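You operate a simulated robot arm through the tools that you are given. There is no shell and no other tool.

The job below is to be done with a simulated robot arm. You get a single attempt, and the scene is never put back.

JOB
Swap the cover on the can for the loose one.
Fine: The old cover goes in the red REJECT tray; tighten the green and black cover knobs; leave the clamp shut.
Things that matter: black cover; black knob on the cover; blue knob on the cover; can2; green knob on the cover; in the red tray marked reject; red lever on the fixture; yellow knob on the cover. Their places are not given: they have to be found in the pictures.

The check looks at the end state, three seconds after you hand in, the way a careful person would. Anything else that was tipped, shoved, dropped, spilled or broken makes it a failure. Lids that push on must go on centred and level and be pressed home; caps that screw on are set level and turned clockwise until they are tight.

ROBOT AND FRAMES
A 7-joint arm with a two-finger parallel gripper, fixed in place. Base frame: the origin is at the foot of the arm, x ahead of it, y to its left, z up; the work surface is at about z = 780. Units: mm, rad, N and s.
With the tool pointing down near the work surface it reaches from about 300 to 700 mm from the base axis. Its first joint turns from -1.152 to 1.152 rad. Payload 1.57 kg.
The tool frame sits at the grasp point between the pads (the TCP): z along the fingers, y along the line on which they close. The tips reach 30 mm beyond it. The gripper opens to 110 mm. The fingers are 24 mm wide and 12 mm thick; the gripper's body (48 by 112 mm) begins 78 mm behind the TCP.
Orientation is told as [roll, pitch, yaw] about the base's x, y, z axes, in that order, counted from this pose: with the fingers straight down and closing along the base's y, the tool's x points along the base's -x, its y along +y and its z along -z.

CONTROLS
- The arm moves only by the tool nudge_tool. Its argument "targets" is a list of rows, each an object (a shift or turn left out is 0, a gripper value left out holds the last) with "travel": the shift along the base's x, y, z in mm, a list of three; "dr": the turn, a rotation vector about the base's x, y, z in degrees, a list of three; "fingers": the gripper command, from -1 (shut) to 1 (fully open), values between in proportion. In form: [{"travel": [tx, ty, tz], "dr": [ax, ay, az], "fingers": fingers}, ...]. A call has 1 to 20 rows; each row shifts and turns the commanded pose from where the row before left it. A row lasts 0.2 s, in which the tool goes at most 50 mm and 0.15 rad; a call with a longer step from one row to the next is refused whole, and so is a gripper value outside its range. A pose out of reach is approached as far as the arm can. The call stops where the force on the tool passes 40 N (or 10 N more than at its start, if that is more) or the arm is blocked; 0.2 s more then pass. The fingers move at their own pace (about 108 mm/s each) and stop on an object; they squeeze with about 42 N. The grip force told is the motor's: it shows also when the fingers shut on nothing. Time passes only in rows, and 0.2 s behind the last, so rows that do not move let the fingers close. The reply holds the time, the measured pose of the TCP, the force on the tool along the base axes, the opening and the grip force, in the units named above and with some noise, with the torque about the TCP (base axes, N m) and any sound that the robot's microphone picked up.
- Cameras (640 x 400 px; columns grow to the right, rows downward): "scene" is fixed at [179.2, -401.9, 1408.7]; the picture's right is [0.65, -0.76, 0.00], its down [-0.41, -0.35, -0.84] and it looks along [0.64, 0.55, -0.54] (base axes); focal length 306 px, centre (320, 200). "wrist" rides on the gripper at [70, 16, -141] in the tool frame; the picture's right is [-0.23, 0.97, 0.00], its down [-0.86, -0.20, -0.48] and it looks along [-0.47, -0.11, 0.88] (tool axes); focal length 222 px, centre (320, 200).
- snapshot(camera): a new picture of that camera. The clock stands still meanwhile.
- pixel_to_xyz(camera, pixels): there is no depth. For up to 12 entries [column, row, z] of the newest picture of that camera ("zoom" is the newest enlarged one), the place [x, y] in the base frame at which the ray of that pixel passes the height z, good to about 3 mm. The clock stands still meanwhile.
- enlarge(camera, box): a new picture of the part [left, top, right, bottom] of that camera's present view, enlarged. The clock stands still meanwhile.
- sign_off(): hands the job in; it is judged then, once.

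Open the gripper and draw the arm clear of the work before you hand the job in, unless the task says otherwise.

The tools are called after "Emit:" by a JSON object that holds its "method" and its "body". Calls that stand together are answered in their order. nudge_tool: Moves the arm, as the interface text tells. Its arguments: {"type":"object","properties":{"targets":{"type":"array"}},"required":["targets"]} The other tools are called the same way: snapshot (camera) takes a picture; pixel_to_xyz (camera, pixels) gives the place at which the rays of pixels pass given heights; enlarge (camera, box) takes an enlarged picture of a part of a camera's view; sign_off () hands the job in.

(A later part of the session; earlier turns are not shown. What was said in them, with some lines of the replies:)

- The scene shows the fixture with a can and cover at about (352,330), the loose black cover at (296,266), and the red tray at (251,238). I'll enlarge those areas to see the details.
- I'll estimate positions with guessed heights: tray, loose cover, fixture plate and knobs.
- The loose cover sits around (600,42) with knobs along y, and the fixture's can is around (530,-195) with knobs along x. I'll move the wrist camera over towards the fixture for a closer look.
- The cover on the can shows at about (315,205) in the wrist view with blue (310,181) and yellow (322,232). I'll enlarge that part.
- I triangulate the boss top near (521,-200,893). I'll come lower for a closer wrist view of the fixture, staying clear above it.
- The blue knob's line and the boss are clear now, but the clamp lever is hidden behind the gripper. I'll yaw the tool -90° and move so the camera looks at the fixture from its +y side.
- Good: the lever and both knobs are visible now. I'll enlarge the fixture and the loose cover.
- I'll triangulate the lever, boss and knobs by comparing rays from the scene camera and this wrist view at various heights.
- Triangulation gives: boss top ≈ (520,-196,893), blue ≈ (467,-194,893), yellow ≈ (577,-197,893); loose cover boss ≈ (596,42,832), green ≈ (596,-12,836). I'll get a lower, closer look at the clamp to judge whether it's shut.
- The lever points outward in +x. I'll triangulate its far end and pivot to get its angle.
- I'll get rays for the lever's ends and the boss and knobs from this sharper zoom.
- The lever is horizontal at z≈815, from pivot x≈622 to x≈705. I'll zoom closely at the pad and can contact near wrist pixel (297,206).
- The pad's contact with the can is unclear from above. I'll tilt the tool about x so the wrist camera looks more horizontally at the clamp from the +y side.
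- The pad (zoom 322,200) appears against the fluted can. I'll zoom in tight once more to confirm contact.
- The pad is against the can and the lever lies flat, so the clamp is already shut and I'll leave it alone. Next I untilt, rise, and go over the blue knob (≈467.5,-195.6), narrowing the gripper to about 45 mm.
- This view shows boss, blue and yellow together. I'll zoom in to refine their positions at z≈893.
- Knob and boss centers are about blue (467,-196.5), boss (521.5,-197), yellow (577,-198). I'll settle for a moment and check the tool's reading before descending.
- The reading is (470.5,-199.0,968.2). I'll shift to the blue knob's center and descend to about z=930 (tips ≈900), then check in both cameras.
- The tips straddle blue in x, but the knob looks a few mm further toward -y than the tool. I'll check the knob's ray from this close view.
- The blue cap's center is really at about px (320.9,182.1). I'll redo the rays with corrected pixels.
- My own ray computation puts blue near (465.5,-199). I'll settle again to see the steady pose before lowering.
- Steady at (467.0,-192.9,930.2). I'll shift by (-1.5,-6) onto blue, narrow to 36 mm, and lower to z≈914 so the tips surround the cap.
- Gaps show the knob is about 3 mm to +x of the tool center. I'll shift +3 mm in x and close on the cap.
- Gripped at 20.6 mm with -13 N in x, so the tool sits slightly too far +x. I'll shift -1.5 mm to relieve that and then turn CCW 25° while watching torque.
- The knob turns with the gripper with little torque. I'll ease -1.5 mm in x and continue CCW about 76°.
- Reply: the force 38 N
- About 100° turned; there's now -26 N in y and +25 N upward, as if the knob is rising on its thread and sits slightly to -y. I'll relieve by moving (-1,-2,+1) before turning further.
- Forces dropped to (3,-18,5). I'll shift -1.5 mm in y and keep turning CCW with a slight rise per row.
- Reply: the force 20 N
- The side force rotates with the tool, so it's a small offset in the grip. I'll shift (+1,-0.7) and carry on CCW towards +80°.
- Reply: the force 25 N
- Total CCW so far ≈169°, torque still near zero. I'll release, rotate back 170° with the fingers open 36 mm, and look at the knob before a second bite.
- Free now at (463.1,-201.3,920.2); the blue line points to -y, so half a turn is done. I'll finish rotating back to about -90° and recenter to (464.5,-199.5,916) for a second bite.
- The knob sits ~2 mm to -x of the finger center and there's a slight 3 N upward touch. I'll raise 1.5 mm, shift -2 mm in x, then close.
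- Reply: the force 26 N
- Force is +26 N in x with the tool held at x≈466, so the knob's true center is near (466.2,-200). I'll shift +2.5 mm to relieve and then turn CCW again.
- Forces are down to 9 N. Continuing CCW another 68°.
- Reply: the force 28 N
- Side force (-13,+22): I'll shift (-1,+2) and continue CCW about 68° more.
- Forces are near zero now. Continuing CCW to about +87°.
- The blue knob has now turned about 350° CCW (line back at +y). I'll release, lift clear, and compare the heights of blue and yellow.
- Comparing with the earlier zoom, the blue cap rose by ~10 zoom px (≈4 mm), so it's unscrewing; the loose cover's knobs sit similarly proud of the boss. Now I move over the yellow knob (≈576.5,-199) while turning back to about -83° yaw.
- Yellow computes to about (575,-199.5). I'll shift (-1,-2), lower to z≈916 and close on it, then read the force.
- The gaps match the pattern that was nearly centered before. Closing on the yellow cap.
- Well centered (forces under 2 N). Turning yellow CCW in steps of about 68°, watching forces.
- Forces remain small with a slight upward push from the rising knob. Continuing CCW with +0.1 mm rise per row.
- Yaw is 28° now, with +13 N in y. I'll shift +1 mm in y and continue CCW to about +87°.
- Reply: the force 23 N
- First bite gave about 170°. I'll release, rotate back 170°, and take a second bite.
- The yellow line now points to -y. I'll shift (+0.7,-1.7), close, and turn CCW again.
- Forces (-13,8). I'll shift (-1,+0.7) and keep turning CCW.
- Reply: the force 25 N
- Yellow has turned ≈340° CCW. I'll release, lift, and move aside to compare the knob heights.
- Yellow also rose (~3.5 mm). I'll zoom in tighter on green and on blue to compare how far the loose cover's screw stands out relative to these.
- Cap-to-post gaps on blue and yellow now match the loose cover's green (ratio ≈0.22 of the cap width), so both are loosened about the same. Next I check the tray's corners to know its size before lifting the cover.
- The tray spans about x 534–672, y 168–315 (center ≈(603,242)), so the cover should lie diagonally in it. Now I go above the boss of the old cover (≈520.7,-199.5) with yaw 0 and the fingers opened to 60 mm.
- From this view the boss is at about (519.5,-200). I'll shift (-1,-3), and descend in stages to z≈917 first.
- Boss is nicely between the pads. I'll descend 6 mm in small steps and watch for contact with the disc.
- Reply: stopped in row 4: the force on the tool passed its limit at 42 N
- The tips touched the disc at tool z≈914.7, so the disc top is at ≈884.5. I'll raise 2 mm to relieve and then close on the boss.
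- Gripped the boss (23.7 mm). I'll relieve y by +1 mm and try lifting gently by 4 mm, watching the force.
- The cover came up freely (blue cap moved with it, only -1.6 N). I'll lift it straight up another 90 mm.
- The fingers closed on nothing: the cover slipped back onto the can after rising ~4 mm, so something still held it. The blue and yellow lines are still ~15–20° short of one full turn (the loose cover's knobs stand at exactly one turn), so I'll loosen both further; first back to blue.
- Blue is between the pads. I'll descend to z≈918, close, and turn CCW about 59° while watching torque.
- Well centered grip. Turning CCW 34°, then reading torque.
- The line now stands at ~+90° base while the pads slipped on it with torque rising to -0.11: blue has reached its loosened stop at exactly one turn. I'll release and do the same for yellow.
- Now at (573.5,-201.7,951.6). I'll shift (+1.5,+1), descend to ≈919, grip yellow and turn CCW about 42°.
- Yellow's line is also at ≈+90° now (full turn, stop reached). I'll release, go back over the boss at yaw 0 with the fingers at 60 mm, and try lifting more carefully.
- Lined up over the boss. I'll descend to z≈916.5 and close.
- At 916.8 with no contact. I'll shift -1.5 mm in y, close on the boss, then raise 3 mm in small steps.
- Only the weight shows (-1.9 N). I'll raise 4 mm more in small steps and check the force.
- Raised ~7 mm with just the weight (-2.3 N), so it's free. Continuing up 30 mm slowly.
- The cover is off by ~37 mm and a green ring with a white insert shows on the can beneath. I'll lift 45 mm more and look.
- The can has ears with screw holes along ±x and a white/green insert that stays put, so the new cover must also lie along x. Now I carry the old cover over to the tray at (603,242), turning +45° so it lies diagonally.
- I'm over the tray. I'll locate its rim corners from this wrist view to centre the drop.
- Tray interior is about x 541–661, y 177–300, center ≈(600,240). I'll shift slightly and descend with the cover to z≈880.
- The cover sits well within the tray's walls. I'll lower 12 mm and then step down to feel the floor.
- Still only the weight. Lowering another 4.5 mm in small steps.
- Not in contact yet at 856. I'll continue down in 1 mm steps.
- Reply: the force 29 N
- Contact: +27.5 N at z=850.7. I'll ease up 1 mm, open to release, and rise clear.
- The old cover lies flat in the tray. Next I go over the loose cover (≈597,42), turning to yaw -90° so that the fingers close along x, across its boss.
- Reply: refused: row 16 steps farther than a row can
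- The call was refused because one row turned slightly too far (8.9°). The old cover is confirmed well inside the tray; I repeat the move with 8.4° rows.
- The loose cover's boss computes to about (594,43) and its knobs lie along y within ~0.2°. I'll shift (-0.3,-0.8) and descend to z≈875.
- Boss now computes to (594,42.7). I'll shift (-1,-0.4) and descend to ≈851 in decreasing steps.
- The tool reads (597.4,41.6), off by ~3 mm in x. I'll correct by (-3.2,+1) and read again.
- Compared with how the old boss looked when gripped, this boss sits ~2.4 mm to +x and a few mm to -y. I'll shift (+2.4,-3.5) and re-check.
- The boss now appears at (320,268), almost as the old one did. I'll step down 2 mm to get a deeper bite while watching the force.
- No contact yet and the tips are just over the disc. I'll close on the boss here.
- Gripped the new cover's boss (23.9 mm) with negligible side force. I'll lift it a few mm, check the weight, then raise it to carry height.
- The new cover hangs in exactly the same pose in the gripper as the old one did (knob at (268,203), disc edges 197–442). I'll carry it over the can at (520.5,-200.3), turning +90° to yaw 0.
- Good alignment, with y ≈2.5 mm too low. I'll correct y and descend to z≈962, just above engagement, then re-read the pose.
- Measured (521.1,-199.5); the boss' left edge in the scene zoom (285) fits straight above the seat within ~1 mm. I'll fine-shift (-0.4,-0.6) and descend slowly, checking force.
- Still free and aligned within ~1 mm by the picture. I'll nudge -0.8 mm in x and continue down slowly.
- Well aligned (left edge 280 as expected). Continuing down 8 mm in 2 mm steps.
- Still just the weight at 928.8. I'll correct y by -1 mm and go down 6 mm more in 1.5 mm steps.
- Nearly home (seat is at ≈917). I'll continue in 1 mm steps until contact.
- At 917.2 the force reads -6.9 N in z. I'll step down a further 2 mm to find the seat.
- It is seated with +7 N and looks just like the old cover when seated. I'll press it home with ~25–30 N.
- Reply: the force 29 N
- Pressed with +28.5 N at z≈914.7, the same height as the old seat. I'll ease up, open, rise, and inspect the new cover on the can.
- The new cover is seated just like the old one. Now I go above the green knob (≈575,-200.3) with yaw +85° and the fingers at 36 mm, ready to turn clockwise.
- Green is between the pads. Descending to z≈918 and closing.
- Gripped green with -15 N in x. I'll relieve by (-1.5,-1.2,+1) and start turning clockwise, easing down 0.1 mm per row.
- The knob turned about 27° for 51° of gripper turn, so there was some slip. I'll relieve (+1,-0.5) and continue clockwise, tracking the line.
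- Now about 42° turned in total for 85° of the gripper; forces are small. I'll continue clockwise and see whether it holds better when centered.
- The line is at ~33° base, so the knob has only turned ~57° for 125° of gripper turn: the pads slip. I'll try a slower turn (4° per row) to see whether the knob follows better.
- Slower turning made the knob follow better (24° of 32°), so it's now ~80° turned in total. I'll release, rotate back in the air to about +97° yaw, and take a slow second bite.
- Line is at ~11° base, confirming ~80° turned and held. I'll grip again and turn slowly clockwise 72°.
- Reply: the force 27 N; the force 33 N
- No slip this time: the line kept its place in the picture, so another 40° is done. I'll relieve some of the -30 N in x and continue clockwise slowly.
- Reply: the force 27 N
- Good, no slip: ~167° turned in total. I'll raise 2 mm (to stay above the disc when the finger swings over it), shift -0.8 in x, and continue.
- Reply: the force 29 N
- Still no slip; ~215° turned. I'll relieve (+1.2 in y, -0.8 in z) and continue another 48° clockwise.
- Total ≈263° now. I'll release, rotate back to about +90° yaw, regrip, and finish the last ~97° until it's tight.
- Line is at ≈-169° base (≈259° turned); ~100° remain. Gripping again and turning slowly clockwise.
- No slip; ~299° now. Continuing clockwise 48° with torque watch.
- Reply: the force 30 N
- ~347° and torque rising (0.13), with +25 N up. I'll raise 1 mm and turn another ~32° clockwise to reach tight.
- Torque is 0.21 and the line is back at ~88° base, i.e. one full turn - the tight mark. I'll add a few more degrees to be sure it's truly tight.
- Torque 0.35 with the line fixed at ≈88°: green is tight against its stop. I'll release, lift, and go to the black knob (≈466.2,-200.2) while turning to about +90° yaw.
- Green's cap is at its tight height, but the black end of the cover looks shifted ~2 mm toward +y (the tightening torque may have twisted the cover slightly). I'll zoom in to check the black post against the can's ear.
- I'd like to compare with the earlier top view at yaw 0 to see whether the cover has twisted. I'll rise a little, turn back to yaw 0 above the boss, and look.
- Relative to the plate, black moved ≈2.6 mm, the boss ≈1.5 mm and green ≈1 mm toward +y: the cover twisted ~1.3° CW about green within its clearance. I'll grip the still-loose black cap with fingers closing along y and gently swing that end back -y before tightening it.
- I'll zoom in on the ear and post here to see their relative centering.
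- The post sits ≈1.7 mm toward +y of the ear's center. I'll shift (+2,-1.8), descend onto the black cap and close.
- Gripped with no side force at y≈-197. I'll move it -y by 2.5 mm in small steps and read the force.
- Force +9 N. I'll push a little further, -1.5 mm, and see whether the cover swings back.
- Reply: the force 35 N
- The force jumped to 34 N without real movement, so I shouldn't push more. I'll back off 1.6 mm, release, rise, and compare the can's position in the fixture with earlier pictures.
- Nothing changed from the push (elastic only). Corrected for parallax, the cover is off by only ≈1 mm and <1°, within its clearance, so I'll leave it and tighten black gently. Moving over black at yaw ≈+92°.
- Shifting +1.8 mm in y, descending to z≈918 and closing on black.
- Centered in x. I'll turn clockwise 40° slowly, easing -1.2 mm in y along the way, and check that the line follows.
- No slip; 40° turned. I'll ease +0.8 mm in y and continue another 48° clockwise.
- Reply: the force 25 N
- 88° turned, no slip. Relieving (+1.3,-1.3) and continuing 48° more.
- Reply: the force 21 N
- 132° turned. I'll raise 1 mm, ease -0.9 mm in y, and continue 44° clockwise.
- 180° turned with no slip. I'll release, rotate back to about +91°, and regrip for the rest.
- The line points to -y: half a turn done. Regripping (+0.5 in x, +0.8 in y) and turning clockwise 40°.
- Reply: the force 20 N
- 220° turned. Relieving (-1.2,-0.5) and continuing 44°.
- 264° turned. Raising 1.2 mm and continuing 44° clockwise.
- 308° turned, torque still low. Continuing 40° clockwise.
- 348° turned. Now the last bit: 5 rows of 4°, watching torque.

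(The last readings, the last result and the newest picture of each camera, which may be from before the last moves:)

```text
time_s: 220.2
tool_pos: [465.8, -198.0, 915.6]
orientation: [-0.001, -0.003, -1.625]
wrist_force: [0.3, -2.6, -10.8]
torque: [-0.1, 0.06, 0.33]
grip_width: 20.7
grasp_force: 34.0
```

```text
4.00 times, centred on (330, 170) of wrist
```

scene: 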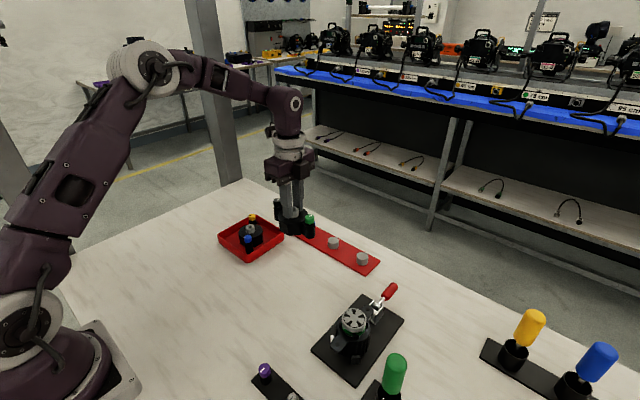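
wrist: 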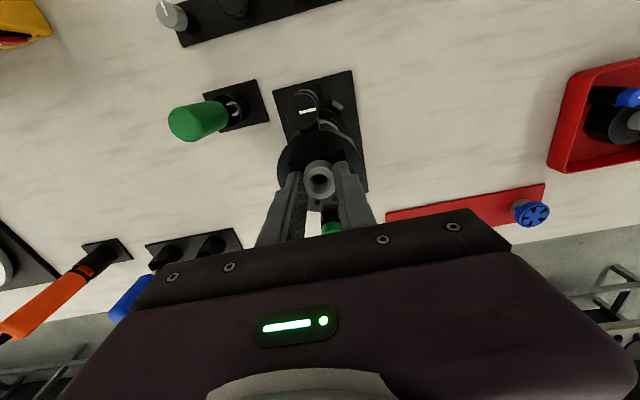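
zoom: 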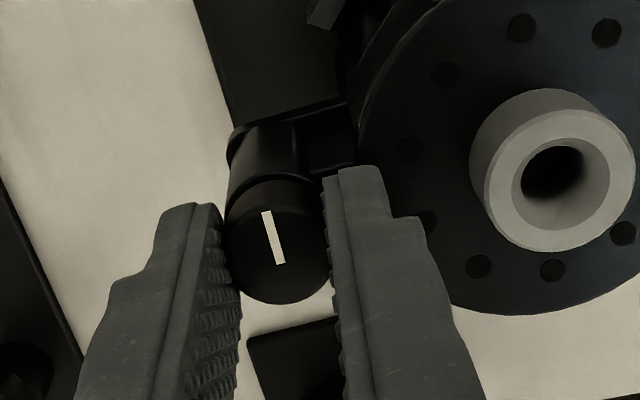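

Torque 0.33 and the line is at ≈88° base: black is tight at its full turn. I'll release, lift clear, and inspect everything.

Emit:
{"method": "nudge_tool", "body": {"targets": [{"fingers": -0.345}, {"travel": [0, 0, 0]}, {"travel": [0, 0, 20]}, {"travel": [0, 0, 25]}, {"travel": [5, 0, 5], "dr": [0, 0, 8.5]}, {"travel": [5, 0, 0], "dr": [0, 0, 8.5]}, {"travel": [5, 0, 0], "dr": [0, 0, 8.5]}, {"travel": [5, 0, 0], "dr": [0, 0, 8.5]}, {"travel": [5, 0, 0], "dr": [0, 0, 8.5]}, {"travel": [5, 0, 0], "dr": [0, 0, 8.5]}, {"travel": [5, -0.5, 0], "dr": [0, 0, 8.5]}, {"travel": [5, -0.5, 0], "dr": [0, 0, 8.5]}, {"travel": [5, -0.5, 0], "dr": [0, 0, 8.5]}, {"travel": [5, -0.5, 0], "dr": [0, 0, 8.5]}, {"travel": [3, -0.5, 0], "dr": [0, 0, 8]}, {"travel": [0, 0, 0], "fingers": 0.09}, {"travel": [0, 0, 0]}]}}

Emit:
{"method": "enlarge", "body": {"camera": "wrist", "box": [230, 80, 410, 220]}}

Emit:
{"method": "enlarge", "body": {"camera": "scene", "box": [310, 280, 400, 350]}}

```text
time_s: 223.8
tool_pos: [519.4, -202.0, 965.4]
orientation: [-0.003, -0.003, 0.0]
wrist_force: [0.1, -0.4, 0.6]
torque: [-0.02, 0.04, -0.03]
grip_width: 60.0
grasp_force: 0.0
```

```text
2.86 times, centred on (320, 150) of wrist
```

zoom: 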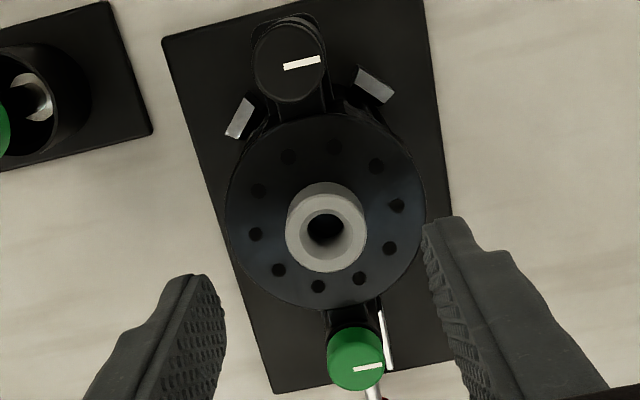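

```text
5.71 times, centred on (355, 315) of scene
```

zoom: 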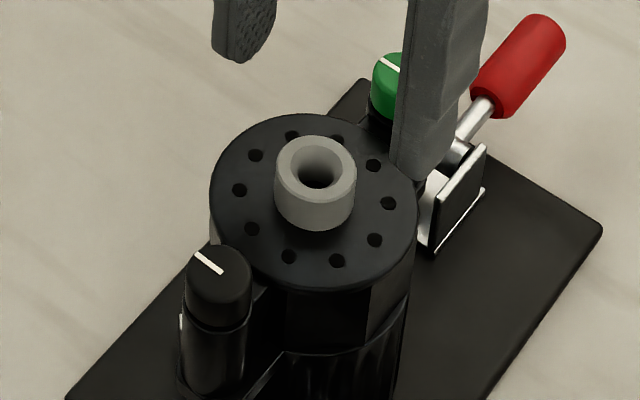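

Both knobs' lines match the tight mark and the cover sits seated; compared with the original it's ≈1.5 mm off toward +y. I'll take the tilted side view again (as at the start) to check that the cover is level and fully down on the can.

Emit:
{"method": "nudge_tool", "body": {"targets": [{"travel": [5.3, 10.8, 4], "dr": [0, 0, -8.2]}, {"travel": [5.3, 10.8, 4], "dr": [0, 0, -8.2]}, {"travel": [5.3, 10.8, 4], "dr": [0, 0, -8.2]}, {"travel": [5.3, 10.8, 4], "dr": [0, 0, -8.2]}, {"travel": [5.3, 10.8, 4], "dr": [0, 0, -8.2]}, {"travel": [5.3, 10.8, 4], "dr": [0, 0, -8.2]}, {"travel": [5.3, 10.8, 4], "dr": [0, 0, -8.2]}, {"travel": [5.3, 10.8, 4], "dr": [0, 0, -8.2]}, {"travel": [5.3, 10.8, 0], "dr": [0, 0, -8.2]}, {"travel": [5.3, 10.8, 0], "dr": [0, 0, -8.2]}, {"travel": [5.3, 10.8, 0], "dr": [0, 0, -8]}, {"travel": [0, 0, -25], "dr": [-8.5, 0, 0], "fingers": 1}, {"travel": [0, 0, -30], "dr": [-8.5, 0, 0]}, {"travel": [0, 0, -30], "dr": [-8.5, 0, 0]}, {"travel": [0, 0, -30], "dr": [-8.5, 0, 0]}, {"travel": [0, 0, 0]}]}}

Emit:
{"method": "enlarge", "body": {"camera": "wrist", "box": [230, 130, 400, 240]}}

Emit:
{"method": "enlarge", "body": {"camera": "wrist", "box": [250, 160, 350, 240]}}

```text
time_s: 227.2
tool_pos: [579.8, -81.1, 880.4]
orientation: [0.001, -0.596, -1.572]
wrist_force: [-0.7, 0.0, -0.6]
torque: [0.0, 0.04, 0.0]
grip_width: 110.1
grasp_force: 0.1
```

```text
3.64 times, centred on (315, 185) of wrist
```

zoom: 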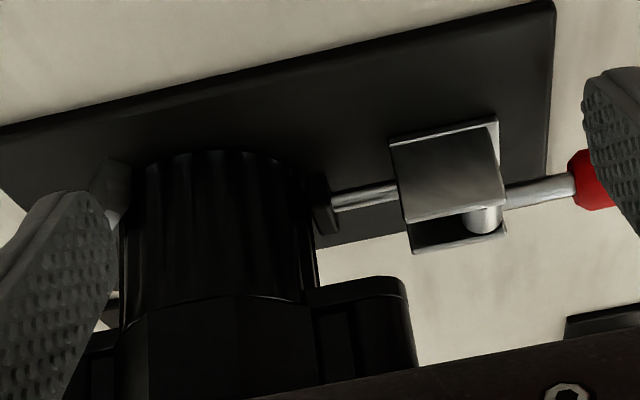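

```text
5.00 times, centred on (300, 200) of wrist
```

zoom: 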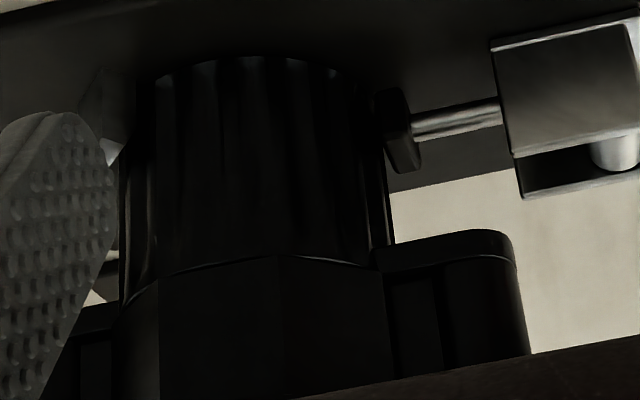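

The skirt line and bracket look the same as the original, level and fully down, and the clamp pad still bears on the can. I'll zoom in from the scene camera on both knobs to confirm the cap heights relative to their posts.

Emit:
{"method": "enlarge", "body": {"camera": "scene", "box": [323, 318, 353, 338]}}

Emit:
{"method": "enlarge", "body": {"camera": "scene", "box": [355, 286, 385, 306]}}

Emit:
{"method": "enlarge", "body": {"camera": "scene", "box": [310, 280, 400, 350]}}

```text
16.00 times, centred on (338, 328) of scene
```

zoom: 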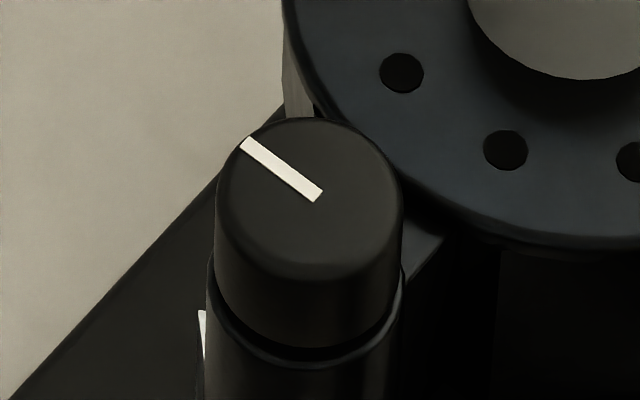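

```text
16.00 times, centred on (370, 296) of scene
```

zoom: 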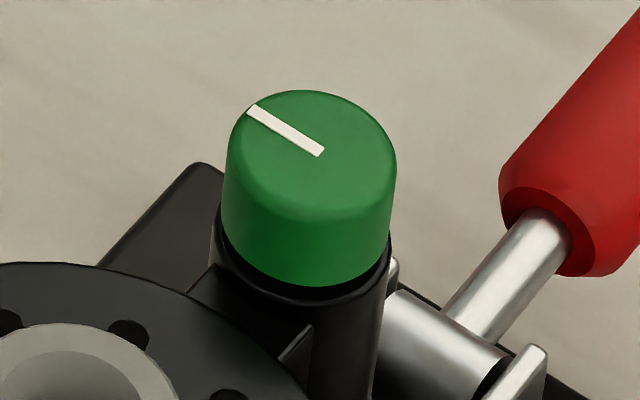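

```text
5.71 times, centred on (355, 315) of scene
```

zoom: 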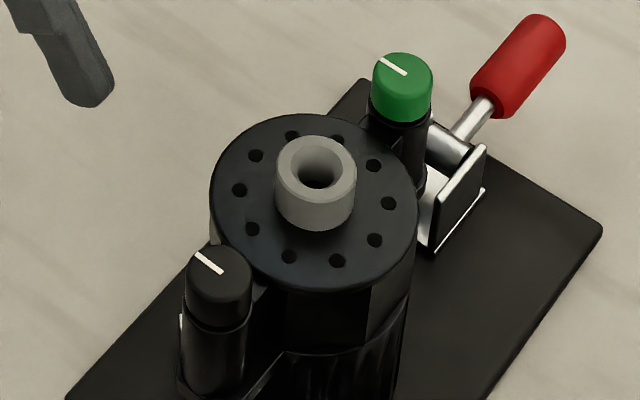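

Both caps now sit low on their posts (black gap ≈21, green ≈16 zoom px versus ≈40 when loose), with lines at the tight mark. I'll untilt, raise the arm, and draw it back clear with the gripper open.

Emit:
{"method": "nudge_tool", "body": {"targets": [{"travel": [0, 8, 30], "dr": [8.5, 0, 0]}, {"travel": [0, 5, 35], "dr": [8.5, 0, 0]}, {"travel": [0, 0, 40], "dr": [8.5, 0, 0]}, {"travel": [-5, 0, 40], "dr": [8.5, 0, 0]}, {"travel": [-15, 10, 30], "dr": [0, 0, 8.2]}, {"travel": [-20, 12, 25], "dr": [0, 0, 8.2]}, {"travel": [-20, 12, 20], "dr": [0, 0, 8.2]}, {"travel": [-20, 12, 20], "dr": [0, 0, 8.2]}, {"travel": [-20, 12, 20], "dr": [0, 0, 8.2]}, {"travel": [-20, 12, 20], "dr": [0, 0, 8.2]}, {"travel": [-20, 12, 10], "dr": [0, 0, 8.2]}, {"travel": [-20, 12, 5], "dr": [0, 0, 8.2]}, {"travel": [-20, 12, 0], "dr": [0, 0, 8.2]}, {"travel": [-20, 12, 0], "dr": [0, 0, 8.2]}, {"travel": [-12, 12, 0], "dr": [0, 0, 8.0]}, {"travel": [0, 0, 0]}]}}

Emit:
{"method": "snapshot", "body": {"camera": "scene"}}

Emit:
{"method": "snapshot", "body": {"camera": "wrist"}}

Emit:
{"method": "enlarge", "body": {"camera": "scene", "box": [200, 200, 420, 390]}}

```text
time_s: 230.6
tool_pos: [367.1, 61.2, 1177.8]
orientation: [0.0, -0.003, -0.002]
wrist_force: [0.2, 0.8, -0.3]
torque: [-0.02, -0.03, 0.01]
grip_width: 110.0
grasp_force: 0.1
```

```text
taken
```

scene: 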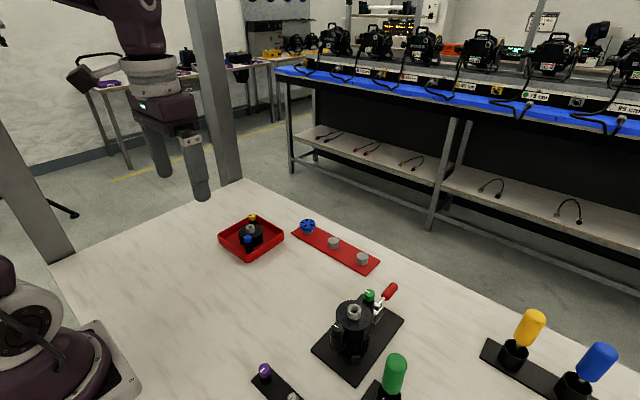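

```text
taken
```

wrist: 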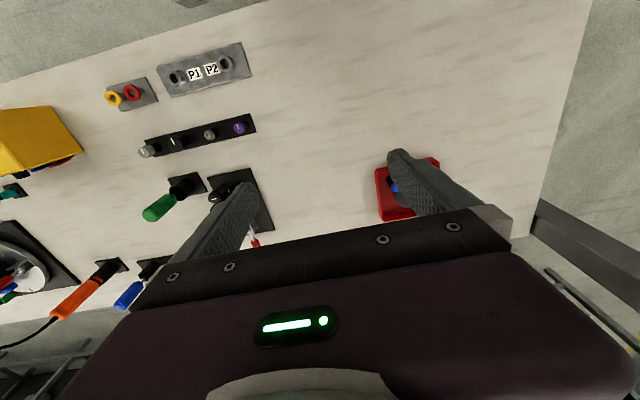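

```text
2.11 times, centred on (310, 295) of scene
```

zoom: 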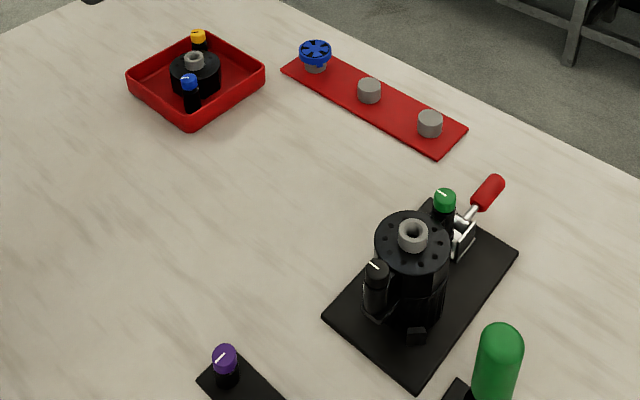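

The old cover lies in the red tray. The new cover is on the can with its green and black knobs turned to the stop. The lever is still flat with the clamp shut, and the arm is back at its start pose with the gripper open. Nothing else in the picture has moved, so I hand in.

Emit:
{"method": "sign_off", "body": {}}

```text
The job is handed in.
```

I swapped the covers and handed the job in. I haven't seen the result of the check.

- **Old cover:** it lies flat and well inside the red tray. I couldn't read a REJECT mark in the pictures, but it was the only red tray on the table.
- **New cover:** it is on the can where the old one was, pressed down with about 28 N. From the side it looks level and fully down.
- **Green and black knobs:** each was turned clockwise one full turn to its stop, with the torque reaching 0.35 N m on green and 0.33 N m on black.
- **Clamp:** it was already shut at the start, so I left the lever alone. It was still shut at the end.

**Slightly off centre:** tightening the green knob twisted the new cover. It now sits about 1.5 mm off the old cover's position and is turned less than 1°. Pushing it back gently with green already tight did not move it, so I left it.

**Lift slip:** on my first lift the old cover slipped from the gripper and dropped a few millimetres back onto the can. Its knobs were not yet fully loose. After loosening both to their stops, it lifted off cleanly.

The gripper is open and the arm is back at its starting position.
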